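You operate a simulated robot arm through the tools that you are given. There is no shell and no other tool. Be economical: measure what you need, move in short steps, check, and stop when the job is done.

You run a simulated robot arm. Do the job below in one go: nothing can be reset, and whatever is moved stays where it is left.

## Task
Fetch the teal spray bottle and stand it on the green picture card.

Only the result counts: the job must be done as asked and must still hold three seconds after the hand-in. Knocking over, shifting, dropping, spilling or breaking anything else fails it.

## Robot
A 7-joint arm with a two-finger parallel gripper, fixed in place. Base frame: the origin is at the foot of the arm, x ahead of it, y to its left, z up; the work surface is at about z = 0. Lengths are in mm, angles in degrees, forces in N, time in s.
With the tool pointing down near the work surface it reaches from about 240 to 620 mm from the base axis. Its first joint turns from -66.0 to 66.0 degrees. Payload 2.6 kg.
The tool frame sits at the grasp point between the pads (the TCP): z along the fingers, y along the line on which they close. The tips reach 30 mm beyond it. The gripper opens to 94 mm. The fingers are 28 mm wide and 10 mm thick; the gripper's body (50 by 96 mm) begins 55 mm behind the TCP.
Orientation is told as [roll, pitch, yaw] about the base's x, y, z axes, in that order, counted from this pose: with the fingers straight down and closing along the base's y, the tool's x points along the base's -x, its y along +y and its z along -z.

## Interface
- The arm moves only by the tool drive_tool. Its argument "steps" is a list of rows, each an object (a shift or turn left out is 0, a gripper value left out holds the last) with "xyz": the shift along the base's x, y, z in units of 30 mm (1.0 is 30 mm), a list of three; "delta_rot": the turn, a rotation vector about the base's x, y, z in units of 4 degrees (1.0 is 4 degrees), a list of three; "jaw": the gripper command, from -1 (fully open) to 1 (shut), values between in proportion. In form: [{"xyz": [x, y, z], "delta_rot": [ax, ay, az], "jaw": jaw}, ...]. A call has 1 to 12 rows; each row shifts and turns the commanded pose from where the row before left it. A call with a number of a shift or a turn outside -1 to 1 is refused whole. Each row takes 0.2 s and may step no farther than 50 mm and 8.6 degrees from the row before; otherwise, or with a gripper value out of range, the whole call is refused. Where a pose cannot be reached the arm comes as near as it can. A force on the tool above 40 N (or 10 N above the force at the start of the call, whichever is more), or a blocked arm, ends the call early, and 0.2 s more pass. Each finger travels about 72 mm/s and halts on what it meets, pressing with about 22 N; the grip force reading is that of the motor and also rises with nothing between the fingers. The clock runs only during rows and for 0.2 s after the last one: add rows that do not move to give the fingers time. The reply holds the time, the measured pose of the TCP, the force on the tool along the base axes, the opening and the grip force, in the units named above and with some noise, and new pictures: "pictures" is both (left out), scene, wrist or none.
- Cameras (640 x 400 px; columns grow to the right, rows downward): "scene" is fixed at [21.8, 421.5, 570.4]; the picture's right is [-0.89, -0.45, 0.00], its down [-0.24, 0.47, -0.85] and it looks along [0.39, -0.76, -0.53] (base axes); focal length 308 px, centre (320, 200). "wrist" rides on the gripper at [76, 14, -103] in the tool frame; the picture's right is [-0.18, 0.98, 0.00], its down [-0.75, -0.14, -0.64] and it looks along [-0.63, -0.12, 0.77] (tool axes); focal length 243 px, centre (320, 200). There is no depth. A picture from a camera that has moved, and an enlarged one, comes with that camera's place and axes in the base frame and with its lens.
- close_up(camera, box): a new picture of the part [left, top, right, bottom] of that camera's present view, enlarged. No time passes.
- sign_off(): hands the job in; it is judged then, once.

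Go step by step. Nothing tells you positions but the pictures and the camera data: compare them with the known pose of the tool, close in by small moves and look again before you grip or let go. The budget is 90 turns and 170 pictures, counting those below and the enlarged ones. Unless the task says otherwise, let go and move clear before handing in, and close with one line.

The tools are called as name(argument=value, ...) on one line, values as JSON. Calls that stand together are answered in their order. drive_tool: Moves the arm, as the interface text tells. Its arguments: {"type":"object","properties":{"steps":{"type":"array"},"pictures":{"type":"string","enum":["both","scene","wrist","none"]}},"required":["steps"]} The other tools are called the same way: close_up (camera, box) takes an enlarged picture of a part of a camera's view; sign_off () hands the job in.

At the start:

```text
time_s: 0.0
ee_pos: [393.3, -234.0, 302.4]
orientation: [0.0, 0.0, 0.0]
ft_force: [0.1, 0.1, -0.1]
width: 93.7
grip_force: 0.1
```

scene: 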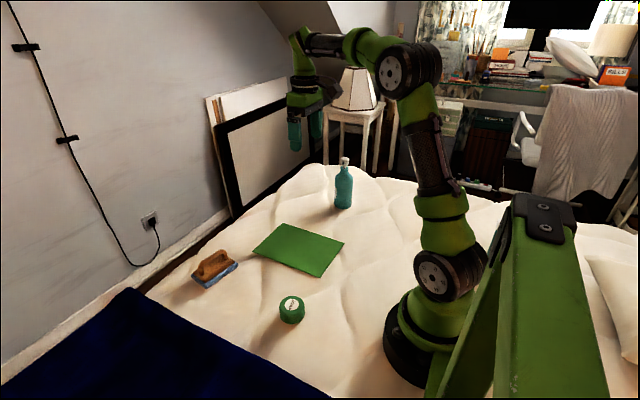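
wrist: 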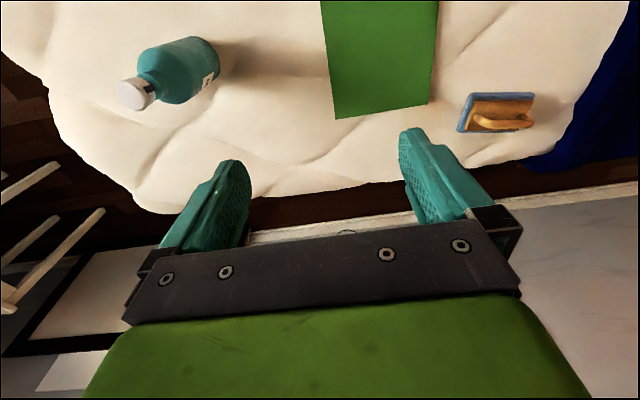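

I see the bottle near (352, -390), about 180 mm tall, and the card centred near (373, -141). I'll take close-ups to get the bottle's shape before I move.

close_up(camera="scene", box=[300, 145, 380, 220])

close_up(camera="scene", box=[180, 210, 360, 330])

close_up(camera="wrist", box=[80, 10, 260, 130])

```text
5.33 times, centred on (340, 182) of scene
camera zoom: at [21.8, 421.5, 570.4], right [-0.89, -0.45, 0.0], down [-0.24, 0.47, -0.85], along [0.39, -0.76, -0.53], focal length 1644 px, centre (213, 293)
```

zoom: 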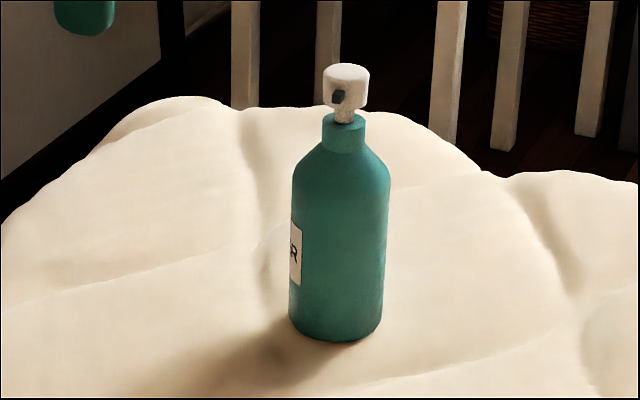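

```text
3.33 times, centred on (270, 270) of scene
camera zoom: at [21.8, 421.5, 570.4], right [-0.89, -0.45, 0.0], down [-0.24, 0.47, -0.85], along [0.39, -0.76, -0.53], focal length 1027 px, centre (487, -33)
```

zoom: 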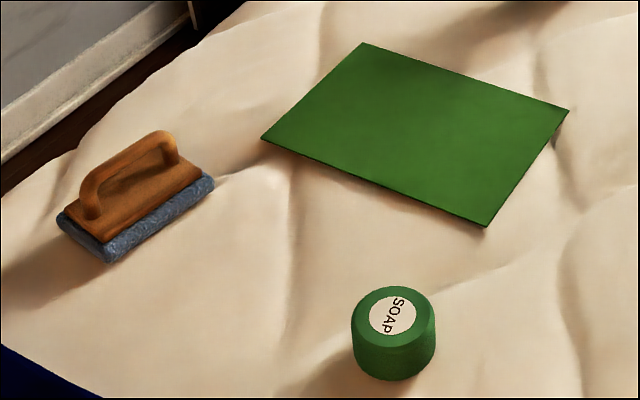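

```text
3.33 times, centred on (170, 70) of wrist
camera zoom: at [317.6, -218.7, 405.6], right [0.18, 0.98, 0.0], down [0.75, -0.14, 0.64], along [0.63, -0.12, -0.77], focal length 809 px, centre (820, 633)
```

zoom: 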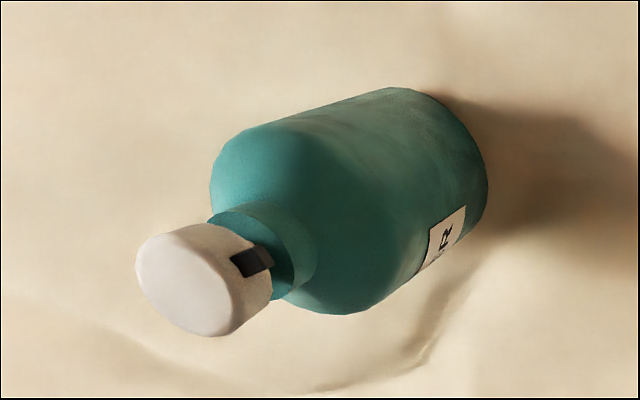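

The bottle's axis is at about (355, -401) and its top at about z = 172. The cap is about 29 mm wide with its nozzle facing +y, so I'll turn the gripper by -90° to close along x. I'm staying high for now.

drive_tool(steps=[{"xyz": [-0.1, -0.3, 0], "delta_rot": [0, 0, -1], "jaw": -1}, {"xyz": [-0.1, -0.3, 0], "delta_rot": [0, 0, -1]}, {"xyz": [-0.1, -0.3, 0], "delta_rot": [0, 0, -1]}, {"xyz": [-0.1, -0.3, 0], "delta_rot": [0, 0, -1]}, {"xyz": [-0.1, -0.3, 0], "delta_rot": [0, 0, -1]}, {"xyz": [-0.1, -0.3, 0], "delta_rot": [0, 0, -1]}, {"xyz": [-0.1, -0.3, 0], "delta_rot": [0, 0, -1]}, {"xyz": [-0.1, -0.3, 0], "delta_rot": [0, 0, -1]}, {"xyz": [-0.1, -0.3, 0], "delta_rot": [0, 0, -1]}, {"xyz": [-0.1, -0.3, 0], "delta_rot": [0, 0, -1]}, {"xyz": [-0.1, -0.3, 0], "delta_rot": [0, 0, -1]}, {"xyz": [-0.1, -0.3, 0], "delta_rot": [0, 0, -1]}], pictures="none")

drive_tool(steps=[{"delta_rot": [0, 0, -1]}, {"delta_rot": [0, 0, -1]}, {"delta_rot": [0, 0, -1]}, {"delta_rot": [0, 0, -1]}, {"delta_rot": [0, 0, -1]}, {"delta_rot": [0, 0, -1]}, {"delta_rot": [0, 0, -1]}, {"delta_rot": [0, 0, -1]}, {"delta_rot": [0, 0, -1]}, {"delta_rot": [0, 0, -1]}, {"delta_rot": [0, 0, -0.5]}, {}])

```text
time_s: 2.6
ee_pos: [359.2, -343.3, 301.6]
orientation: [0.0, 0.0, -48.0]
ft_force: [-0.5, -0.4, 0.3]
width: 93.9
grip_force: 0.0
```

```text
time_s: 5.2
ee_pos: [357.9, -342.1, 302.3]
orientation: [0.0, 0.0, -90.1]
ft_force: [0.5, -0.2, 0.9]
width: 93.8
grip_force: 0.0
camera wrist: at [372.0, -265.0, 405.6], right [0.98, -0.19, 0.0], down [-0.14, -0.75, 0.64], along [-0.12, -0.63, -0.77], focal length 243 px, centre (320, 200)
```

scene: 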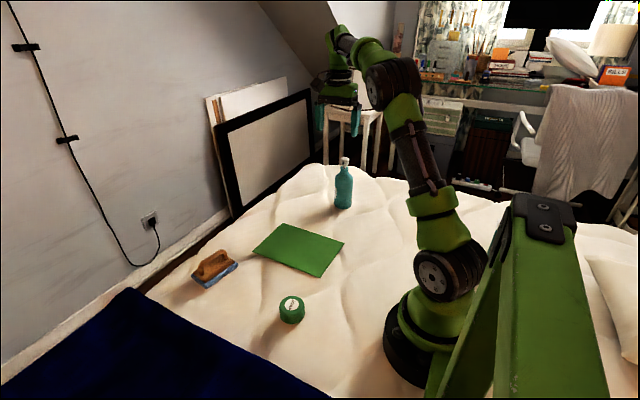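
wrist: 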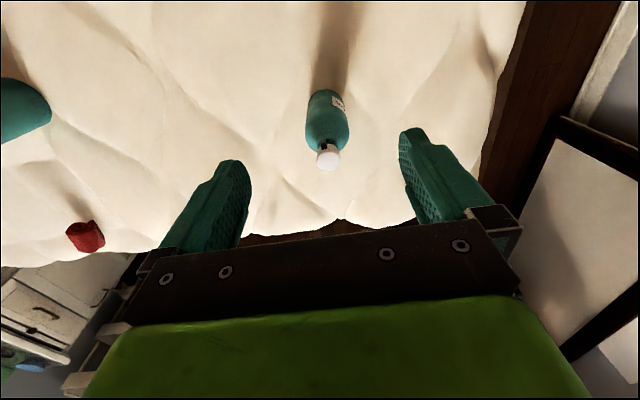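

The view from here agrees: cap at about (354, -401). Next I'll move over it and down partway, and also check the nozzle direction and the other teal thing at the left edge.

close_up(camera="wrist", box=[280, 70, 380, 190])

close_up(camera="wrist", box=[0, 50, 140, 270])

drive_tool(steps=[{"xyz": [-0.03, -0.5, 0]}, {"xyz": [-0.03, -0.5, 0]}, {"xyz": [-0.03, -0.5, 0]}, {"xyz": [-0.03, -0.45, 0]}, {"xyz": [0, 0, -0.7]}, {"xyz": [0, 0, -0.7]}, {"xyz": [0, 0, -0.6]}, {}])

```text
3.33 times, centred on (330, 130) of wrist
camera zoom: at [372.0, -265.0, 405.6], right [0.98, -0.19, 0.0], down [-0.14, -0.75, 0.64], along [-0.12, -0.63, -0.77], focal length 809 px, centre (287, 433)
```

zoom: 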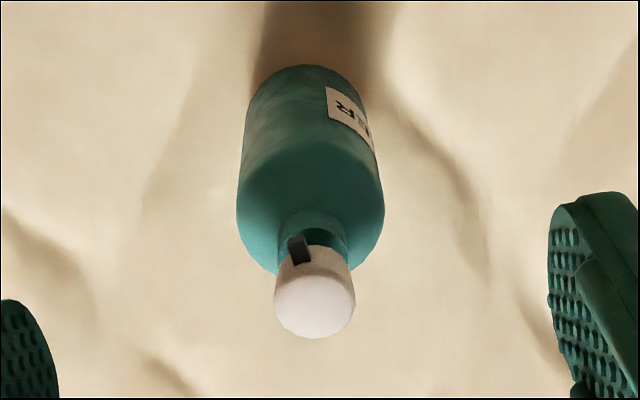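

```text
1.82 times, centred on (70, 160) of wrist
camera zoom: at [372.0, -265.0, 405.6], right [0.98, -0.19, 0.0], down [-0.14, -0.75, 0.64], along [-0.12, -0.63, -0.77], focal length 441 px, centre (774, 273)
```

zoom: 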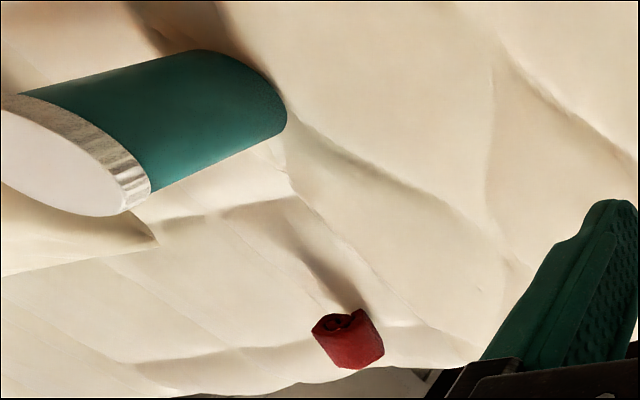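

```text
time_s: 7.0
ee_pos: [354.9, -399.8, 242.2]
orientation: [0.0, 0.0, -89.9]
ft_force: [0.6, 0.1, 0.3]
width: 94.1
grip_force: 0.0
camera wrist: at [369.1, -323.4, 344.9], right [0.98, -0.18, 0.0], down [-0.14, -0.75, 0.64], along [-0.12, -0.63, -0.77], focal length 243 px, centre (320, 200)
```

scene: 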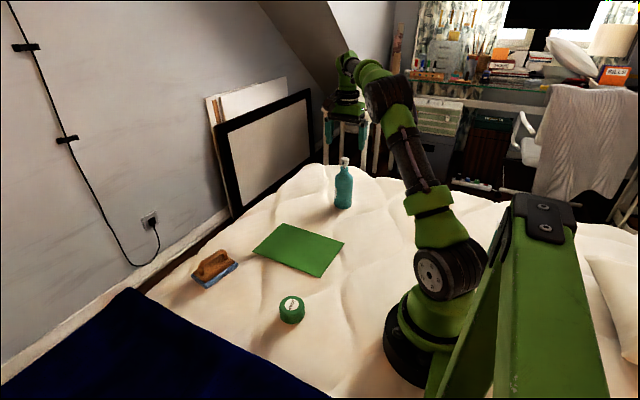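
wrist: 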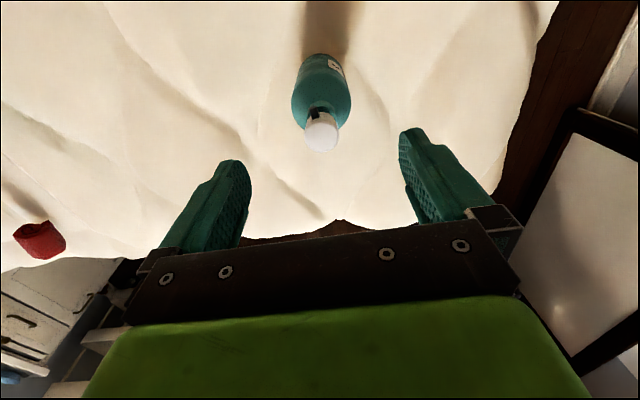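

The tool is centred over the cap. The other teal thing is a container behind the arm base, not the bottle. I'll go down to z ≈ 160 with the jaws open.

drive_tool(steps=[{"xyz": [0, 0, -0.6]}, {"xyz": [0, 0, -0.6]}, {"xyz": [0, 0, -0.6]}, {"xyz": [0, 0, -0.6]}, {"xyz": [0, 0, -0.33]}, {}])

close_up(camera="scene", box=[300, 125, 400, 220])

```text
time_s: 8.4
ee_pos: [354.0, -400.2, 158.6]
orientation: [0.0, -0.1, -90.2]
ft_force: [0.3, 0.0, -0.2]
width: 94.0
grip_force: 0.1
camera wrist: at [368.7, -323.1, 262.1], right [0.98, -0.19, 0.0], down [-0.14, -0.75, 0.64], along [-0.12, -0.63, -0.77], focal length 243 px, centre (320, 200)
```

scene: 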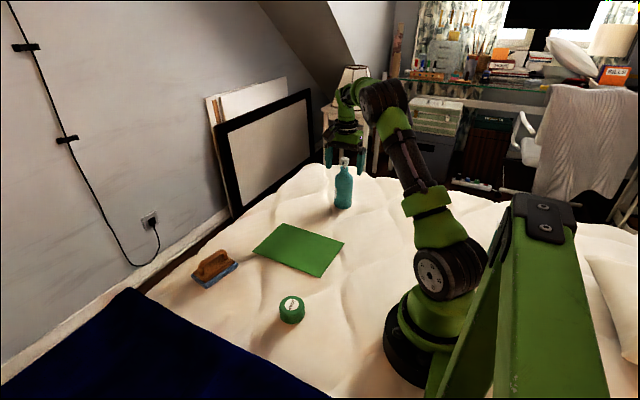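
wrist: 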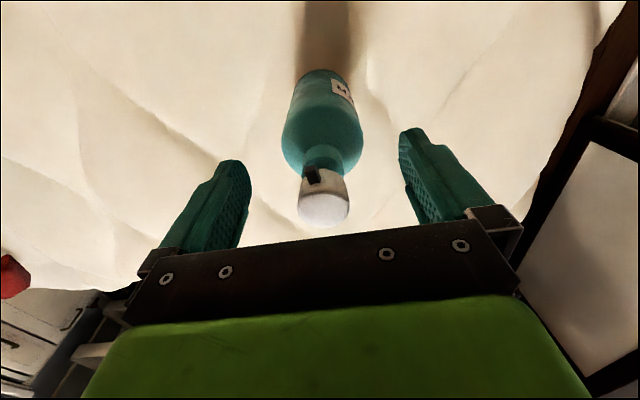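

```text
4.21 times, centred on (350, 172) of scene
camera zoom: at [21.8, 421.5, 570.4], right [-0.89, -0.45, 0.0], down [-0.24, 0.47, -0.85], along [0.39, -0.76, -0.53], focal length 1298 px, centre (194, 316)
```

zoom: 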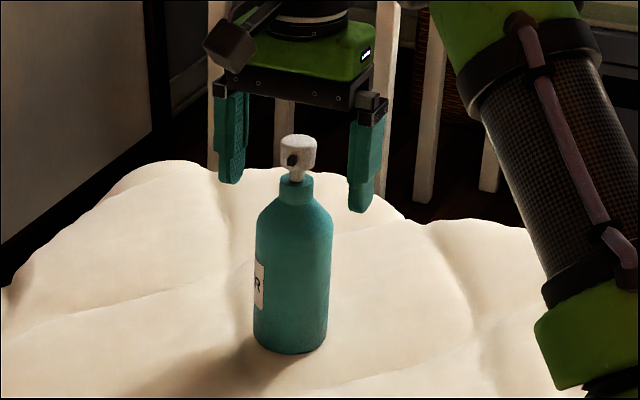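

The fingers straddle the cap and the tips are level with the collar. Closing now.

drive_tool(steps=[{"jaw": 1}, {"jaw": 1}, {"jaw": 1}, {"jaw": 1}, {"jaw": 1}, {"jaw": 1}, {"jaw": 1}])

close_up(camera="scene", box=[300, 125, 400, 220])

```text
time_s: 10.0
ee_pos: [354.1, -399.1, 159.8]
orientation: [0.0, 0.1, -90.0]
ft_force: [0.4, -0.6, 0.2]
width: 27.5
grip_force: 22.2
camera wrist: at [368.6, -323.2, 262.3], right [0.98, -0.18, 0.0], down [-0.14, -0.75, 0.64], along [-0.12, -0.63, -0.77], focal length 243 px, centre (320, 200)
```

scene: 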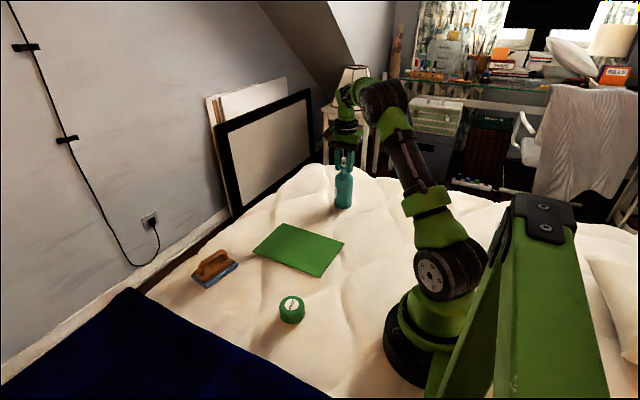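
wrist: 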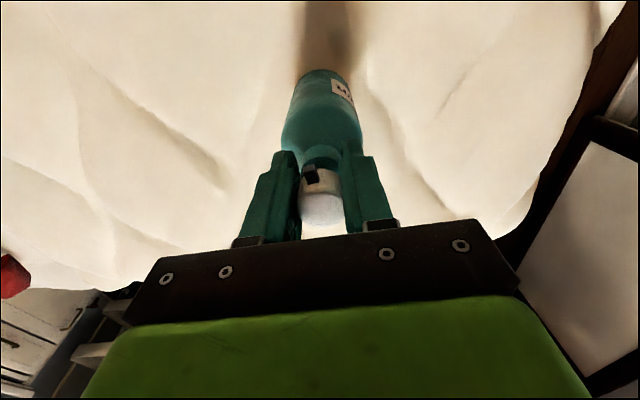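

```text
4.21 times, centred on (350, 172) of scene
camera zoom: at [21.8, 421.5, 570.4], right [-0.89, -0.45, 0.0], down [-0.24, 0.47, -0.85], along [0.39, -0.76, -0.53], focal length 1298 px, centre (194, 316)
```

zoom: 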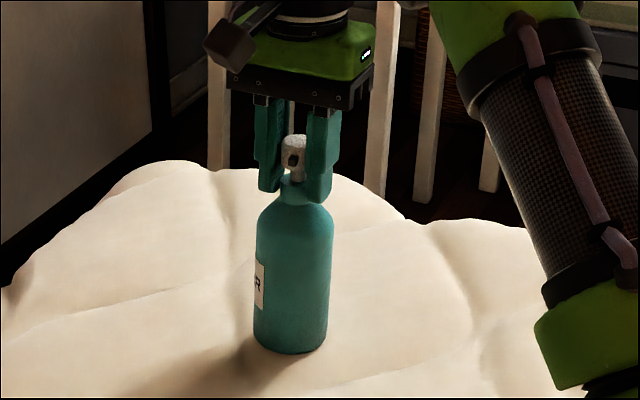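

Held at 27.5 mm with 22 N of grip, and the bottle is upright. I'll lift it slowly and check.

drive_tool(steps=[{"xyz": [0, 0, 0.2]}, {"xyz": [0, 0, 0.3]}, {"xyz": [0, 0, 0.5]}, {"xyz": [0, 0, 0.5]}, {"xyz": [0, 0, 0.5]}, {}])

```text
time_s: 11.4
ee_pos: [353.7, -401.3, 220.3]
orientation: [0.0, 0.0, -89.9]
ft_force: [-0.6, -0.3, -2.9]
width: 27.4
grip_force: 21.3
camera wrist: at [369.0, -323.9, 322.7], right [0.98, -0.18, 0.0], down [-0.14, -0.75, 0.64], along [-0.12, -0.63, -0.77], focal length 243 px, centre (320, 200)
```

scene: 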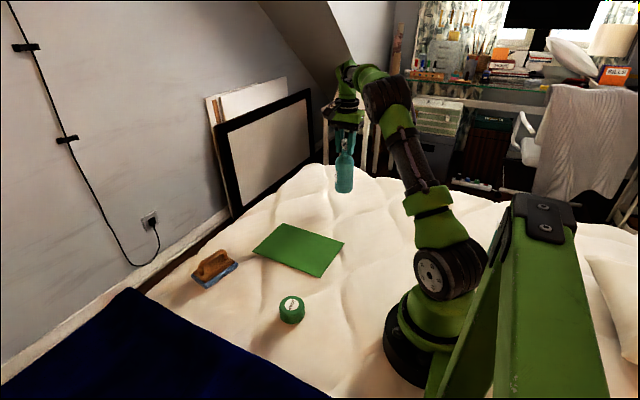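
wrist: 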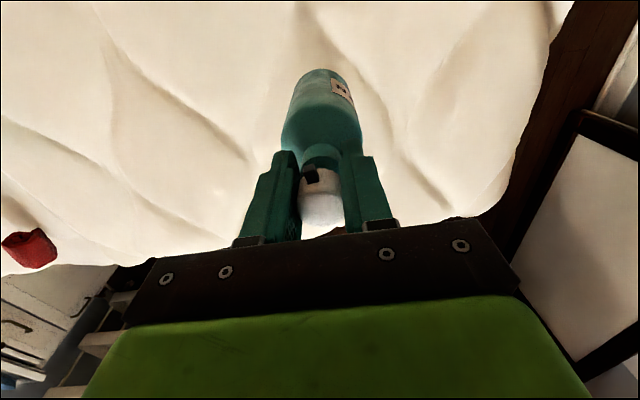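

The bottle came up cleanly. The card's corners put its centre at about (379, -148), so I'll carry the bottle there.

drive_tool(steps=[{"xyz": [0.05, 0.4, 0], "delta_rot": [0, 0, 0.5]}, {"xyz": [0.07, 0.7, 0], "delta_rot": [0, 0, 0.5]}, {"xyz": [0.07, 0.75, 0], "delta_rot": [0, 0, 0.5]}, {"xyz": [0.07, 0.75, 0], "delta_rot": [0, 0, 0.5]}, {"xyz": [0.07, 0.75, 0], "delta_rot": [0, 0, 0.5]}, {"xyz": [0.07, 0.75, 0], "delta_rot": [0, 0, 0.5]}, {"xyz": [0.07, 0.75, 0], "delta_rot": [0, 0, 0.5]}, {"xyz": [0.07, 0.75, 0], "delta_rot": [0, 0, 0.5]}, {"xyz": [0.07, 0.75, 0], "delta_rot": [0, 0, 0.5]}, {"xyz": [0.07, 0.75, 0], "delta_rot": [0, 0, 0.5]}, {"xyz": [0.07, 0.7, 0], "delta_rot": [0, 0, 0.5]}, {"xyz": [0.05, 0.6, 0], "delta_rot": [0, 0, 0.5]}], pictures="none")

drive_tool(steps=[{"xyz": [0, 0, -0.5]}, {"xyz": [0, 0, -0.5]}, {}])

close_up(camera="scene", box=[230, 160, 370, 290])

```text
time_s: 14.0
ee_pos: [378.2, -147.3, 222.4]
orientation: [0.0, 0.0, -66.1]
ft_force: [0.3, 0.0, -2.5]
width: 27.5
grip_force: 22.0
```

```text
time_s: 14.8
ee_pos: [377.4, -148.3, 190.4]
orientation: [0.0, 0.0, -66.1]
ft_force: [-0.4, -0.4, -3.1]
width: 27.0
grip_force: 21.6
camera wrist: at [360.1, -72.3, 293.5], right [0.97, 0.23, 0.0], down [0.18, -0.75, 0.64], along [0.15, -0.62, -0.77], focal length 243 px, centre (320, 200)
```

scene: 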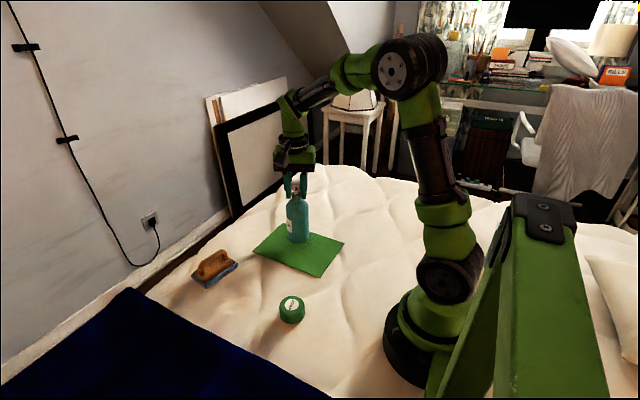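
wrist: 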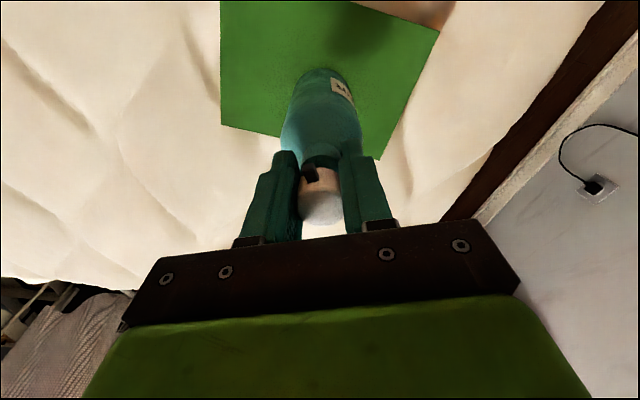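

```text
3.08 times, centred on (300, 225) of scene
camera zoom: at [21.8, 421.5, 570.4], right [-0.89, -0.45, 0.0], down [-0.24, 0.47, -0.85], along [0.39, -0.76, -0.53], focal length 948 px, centre (382, 123)
```

zoom: 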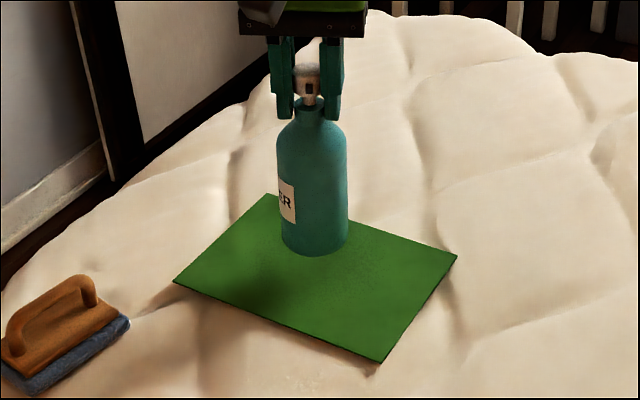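

The bottle hangs upright over the middle of the card, about 30 mm up. I'll lower it gently and watch the force.

drive_tool(steps=[{"xyz": [0, 0, -0.3]}, {"xyz": [0, 0, -0.3]}, {"xyz": [0, 0, -0.2]}, {}], pictures="none")

drive_tool(steps=[{"xyz": [0, 0, -0.05]}, {"xyz": [0, 0, -0.05]}, {}], pictures="scene")

close_up(camera="scene", box=[230, 160, 370, 290])

```text
time_s: 15.8
ee_pos: [377.9, -148.5, 167.0]
orientation: [0.0, 0.0, -66.1]
ft_force: [0.0, 0.7, -1.9]
width: 27.0
grip_force: 22.0
```

```text
time_s: 16.6
ee_pos: [377.3, -148.4, 164.0]
orientation: [0.0, 0.0, -66.1]
ft_force: [-0.5, 0.1, -2.8]
width: 26.7
grip_force: 22.5
```

scene: 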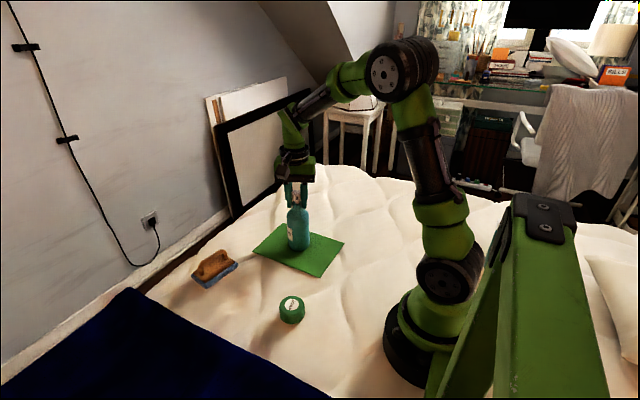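

```text
3.08 times, centred on (300, 225) of scene
camera zoom: at [21.8, 421.5, 570.4], right [-0.89, -0.45, 0.0], down [-0.24, 0.47, -0.85], along [0.39, -0.76, -0.53], focal length 948 px, centre (382, 123)
```

zoom: 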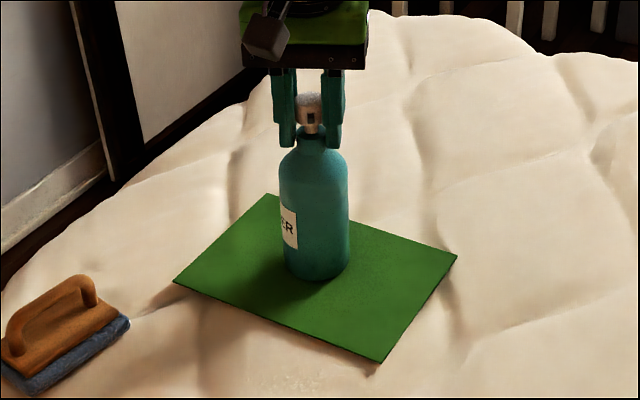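

Not touching yet: the load is still about 2.8 N. I'll go down in steps of about 1 mm.

drive_tool(steps=[{"xyz": [0, 0, -0.04]}, {}], pictures="none")

drive_tool(steps=[{"xyz": [0, 0, -0.04]}, {}], pictures="none")

```text
time_s: 17.2
ee_pos: [377.4, -148.0, 162.7]
orientation: [0.1, 0.0, -65.9]
ft_force: [0.7, 0.3, -2.1]
width: 27.0
grip_force: 21.4
```

```text
time_s: 17.8
ee_pos: [378.3, -148.1, 161.2]
orientation: [0.1, 0.0, -66.0]
ft_force: [1.0, -0.8, -0.4]
width: 26.2
grip_force: 21.8
```

The load is dropping, so it's near contact. One more small step to confirm.

drive_tool(steps=[{"xyz": [0, 0, -0.03]}, {}], pictures="none")

```text
time_s: 18.4
ee_pos: [377.0, -148.1, 161.1]
orientation: [0.0, -0.1, -66.1]
ft_force: [0.3, -0.4, 2.0]
width: 26.2
grip_force: 22.1
```

The force has reversed to +2 N, so the bottle is standing on the card. I'll open the jaws slowly, only partway at first.

drive_tool(steps=[{"jaw": 0.35}, {"jaw": 0.2}, {"jaw": 0}, {"jaw": -0.3}, {"jaw": -0.6}, {"jaw": -1}, {"jaw": -1}, {"jaw": -1}])

close_up(camera="scene", box=[230, 160, 370, 290])

```text
time_s: 20.2
ee_pos: [378.1, -148.3, 161.5]
orientation: [0.0, 0.0, -66.0]
ft_force: [-1.0, 0.5, -0.1]
width: 94.2
grip_force: 0.0
camera wrist: at [360.1, -72.2, 263.4], right [0.97, 0.23, 0.0], down [0.18, -0.75, 0.64], along [0.15, -0.62, -0.77], focal length 243 px, centre (320, 200)
```

scene: 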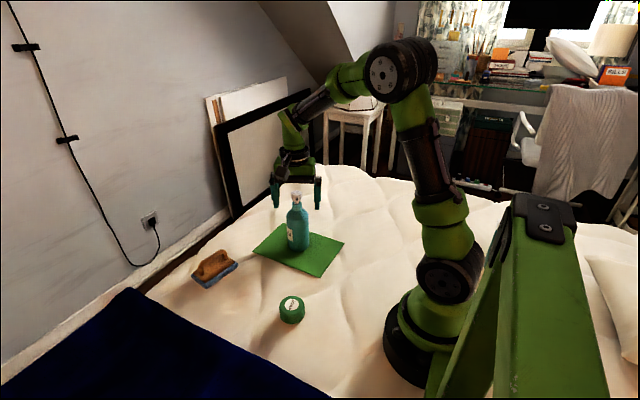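
wrist: 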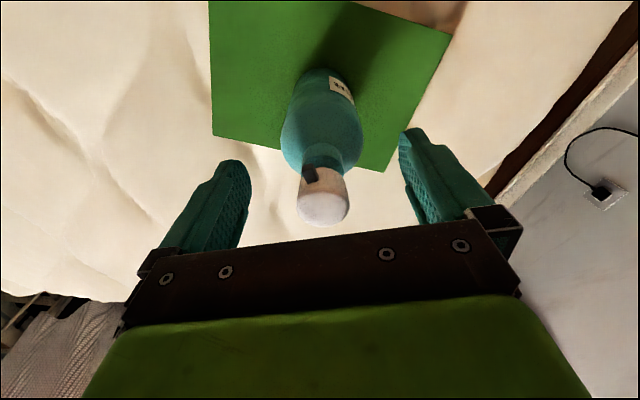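

```text
3.08 times, centred on (300, 225) of scene
camera zoom: at [21.8, 421.5, 570.4], right [-0.89, -0.45, 0.0], down [-0.24, 0.47, -0.85], along [0.39, -0.76, -0.53], focal length 948 px, centre (382, 123)
```

zoom: 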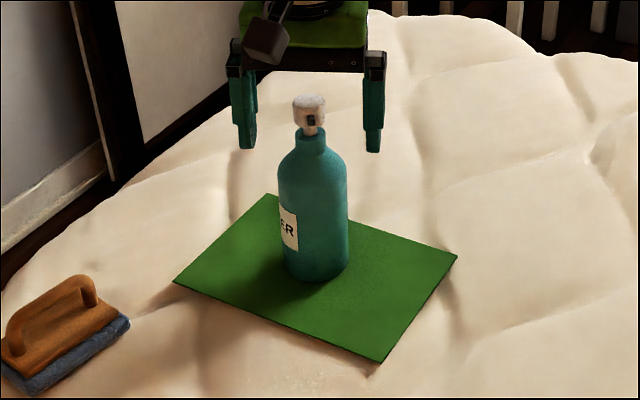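

The bottle stands upright and free on the card. I'll lift the gripper straight up and clear.

drive_tool(steps=[{"xyz": [0, 0, 0.4]}, {"xyz": [0, 0, 0.7]}, {"xyz": [0, 0, 0.8]}, {"xyz": [0, 0, 0.8]}, {"xyz": [0, 0, 0.8]}, {"xyz": [0, 0, 0.8]}, {}], pictures="scene")

```text
time_s: 21.8
ee_pos: [377.4, -147.9, 292.5]
orientation: [0.1, 0.0, -66.0]
ft_force: [0.2, -0.1, -0.4]
width: 93.9
grip_force: 0.0
```

scene: 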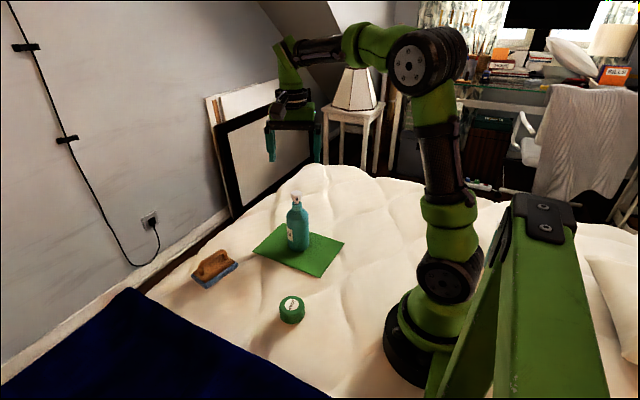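

The bottle is standing on the card, the gripper is clear, and nothing else in the scene view has moved. Handing in.

sign_off()

```text
The job is handed in.
```

The teal spray bottle is standing upright near the middle of the green picture card, the gripper is clear above it, and the job is handed in.
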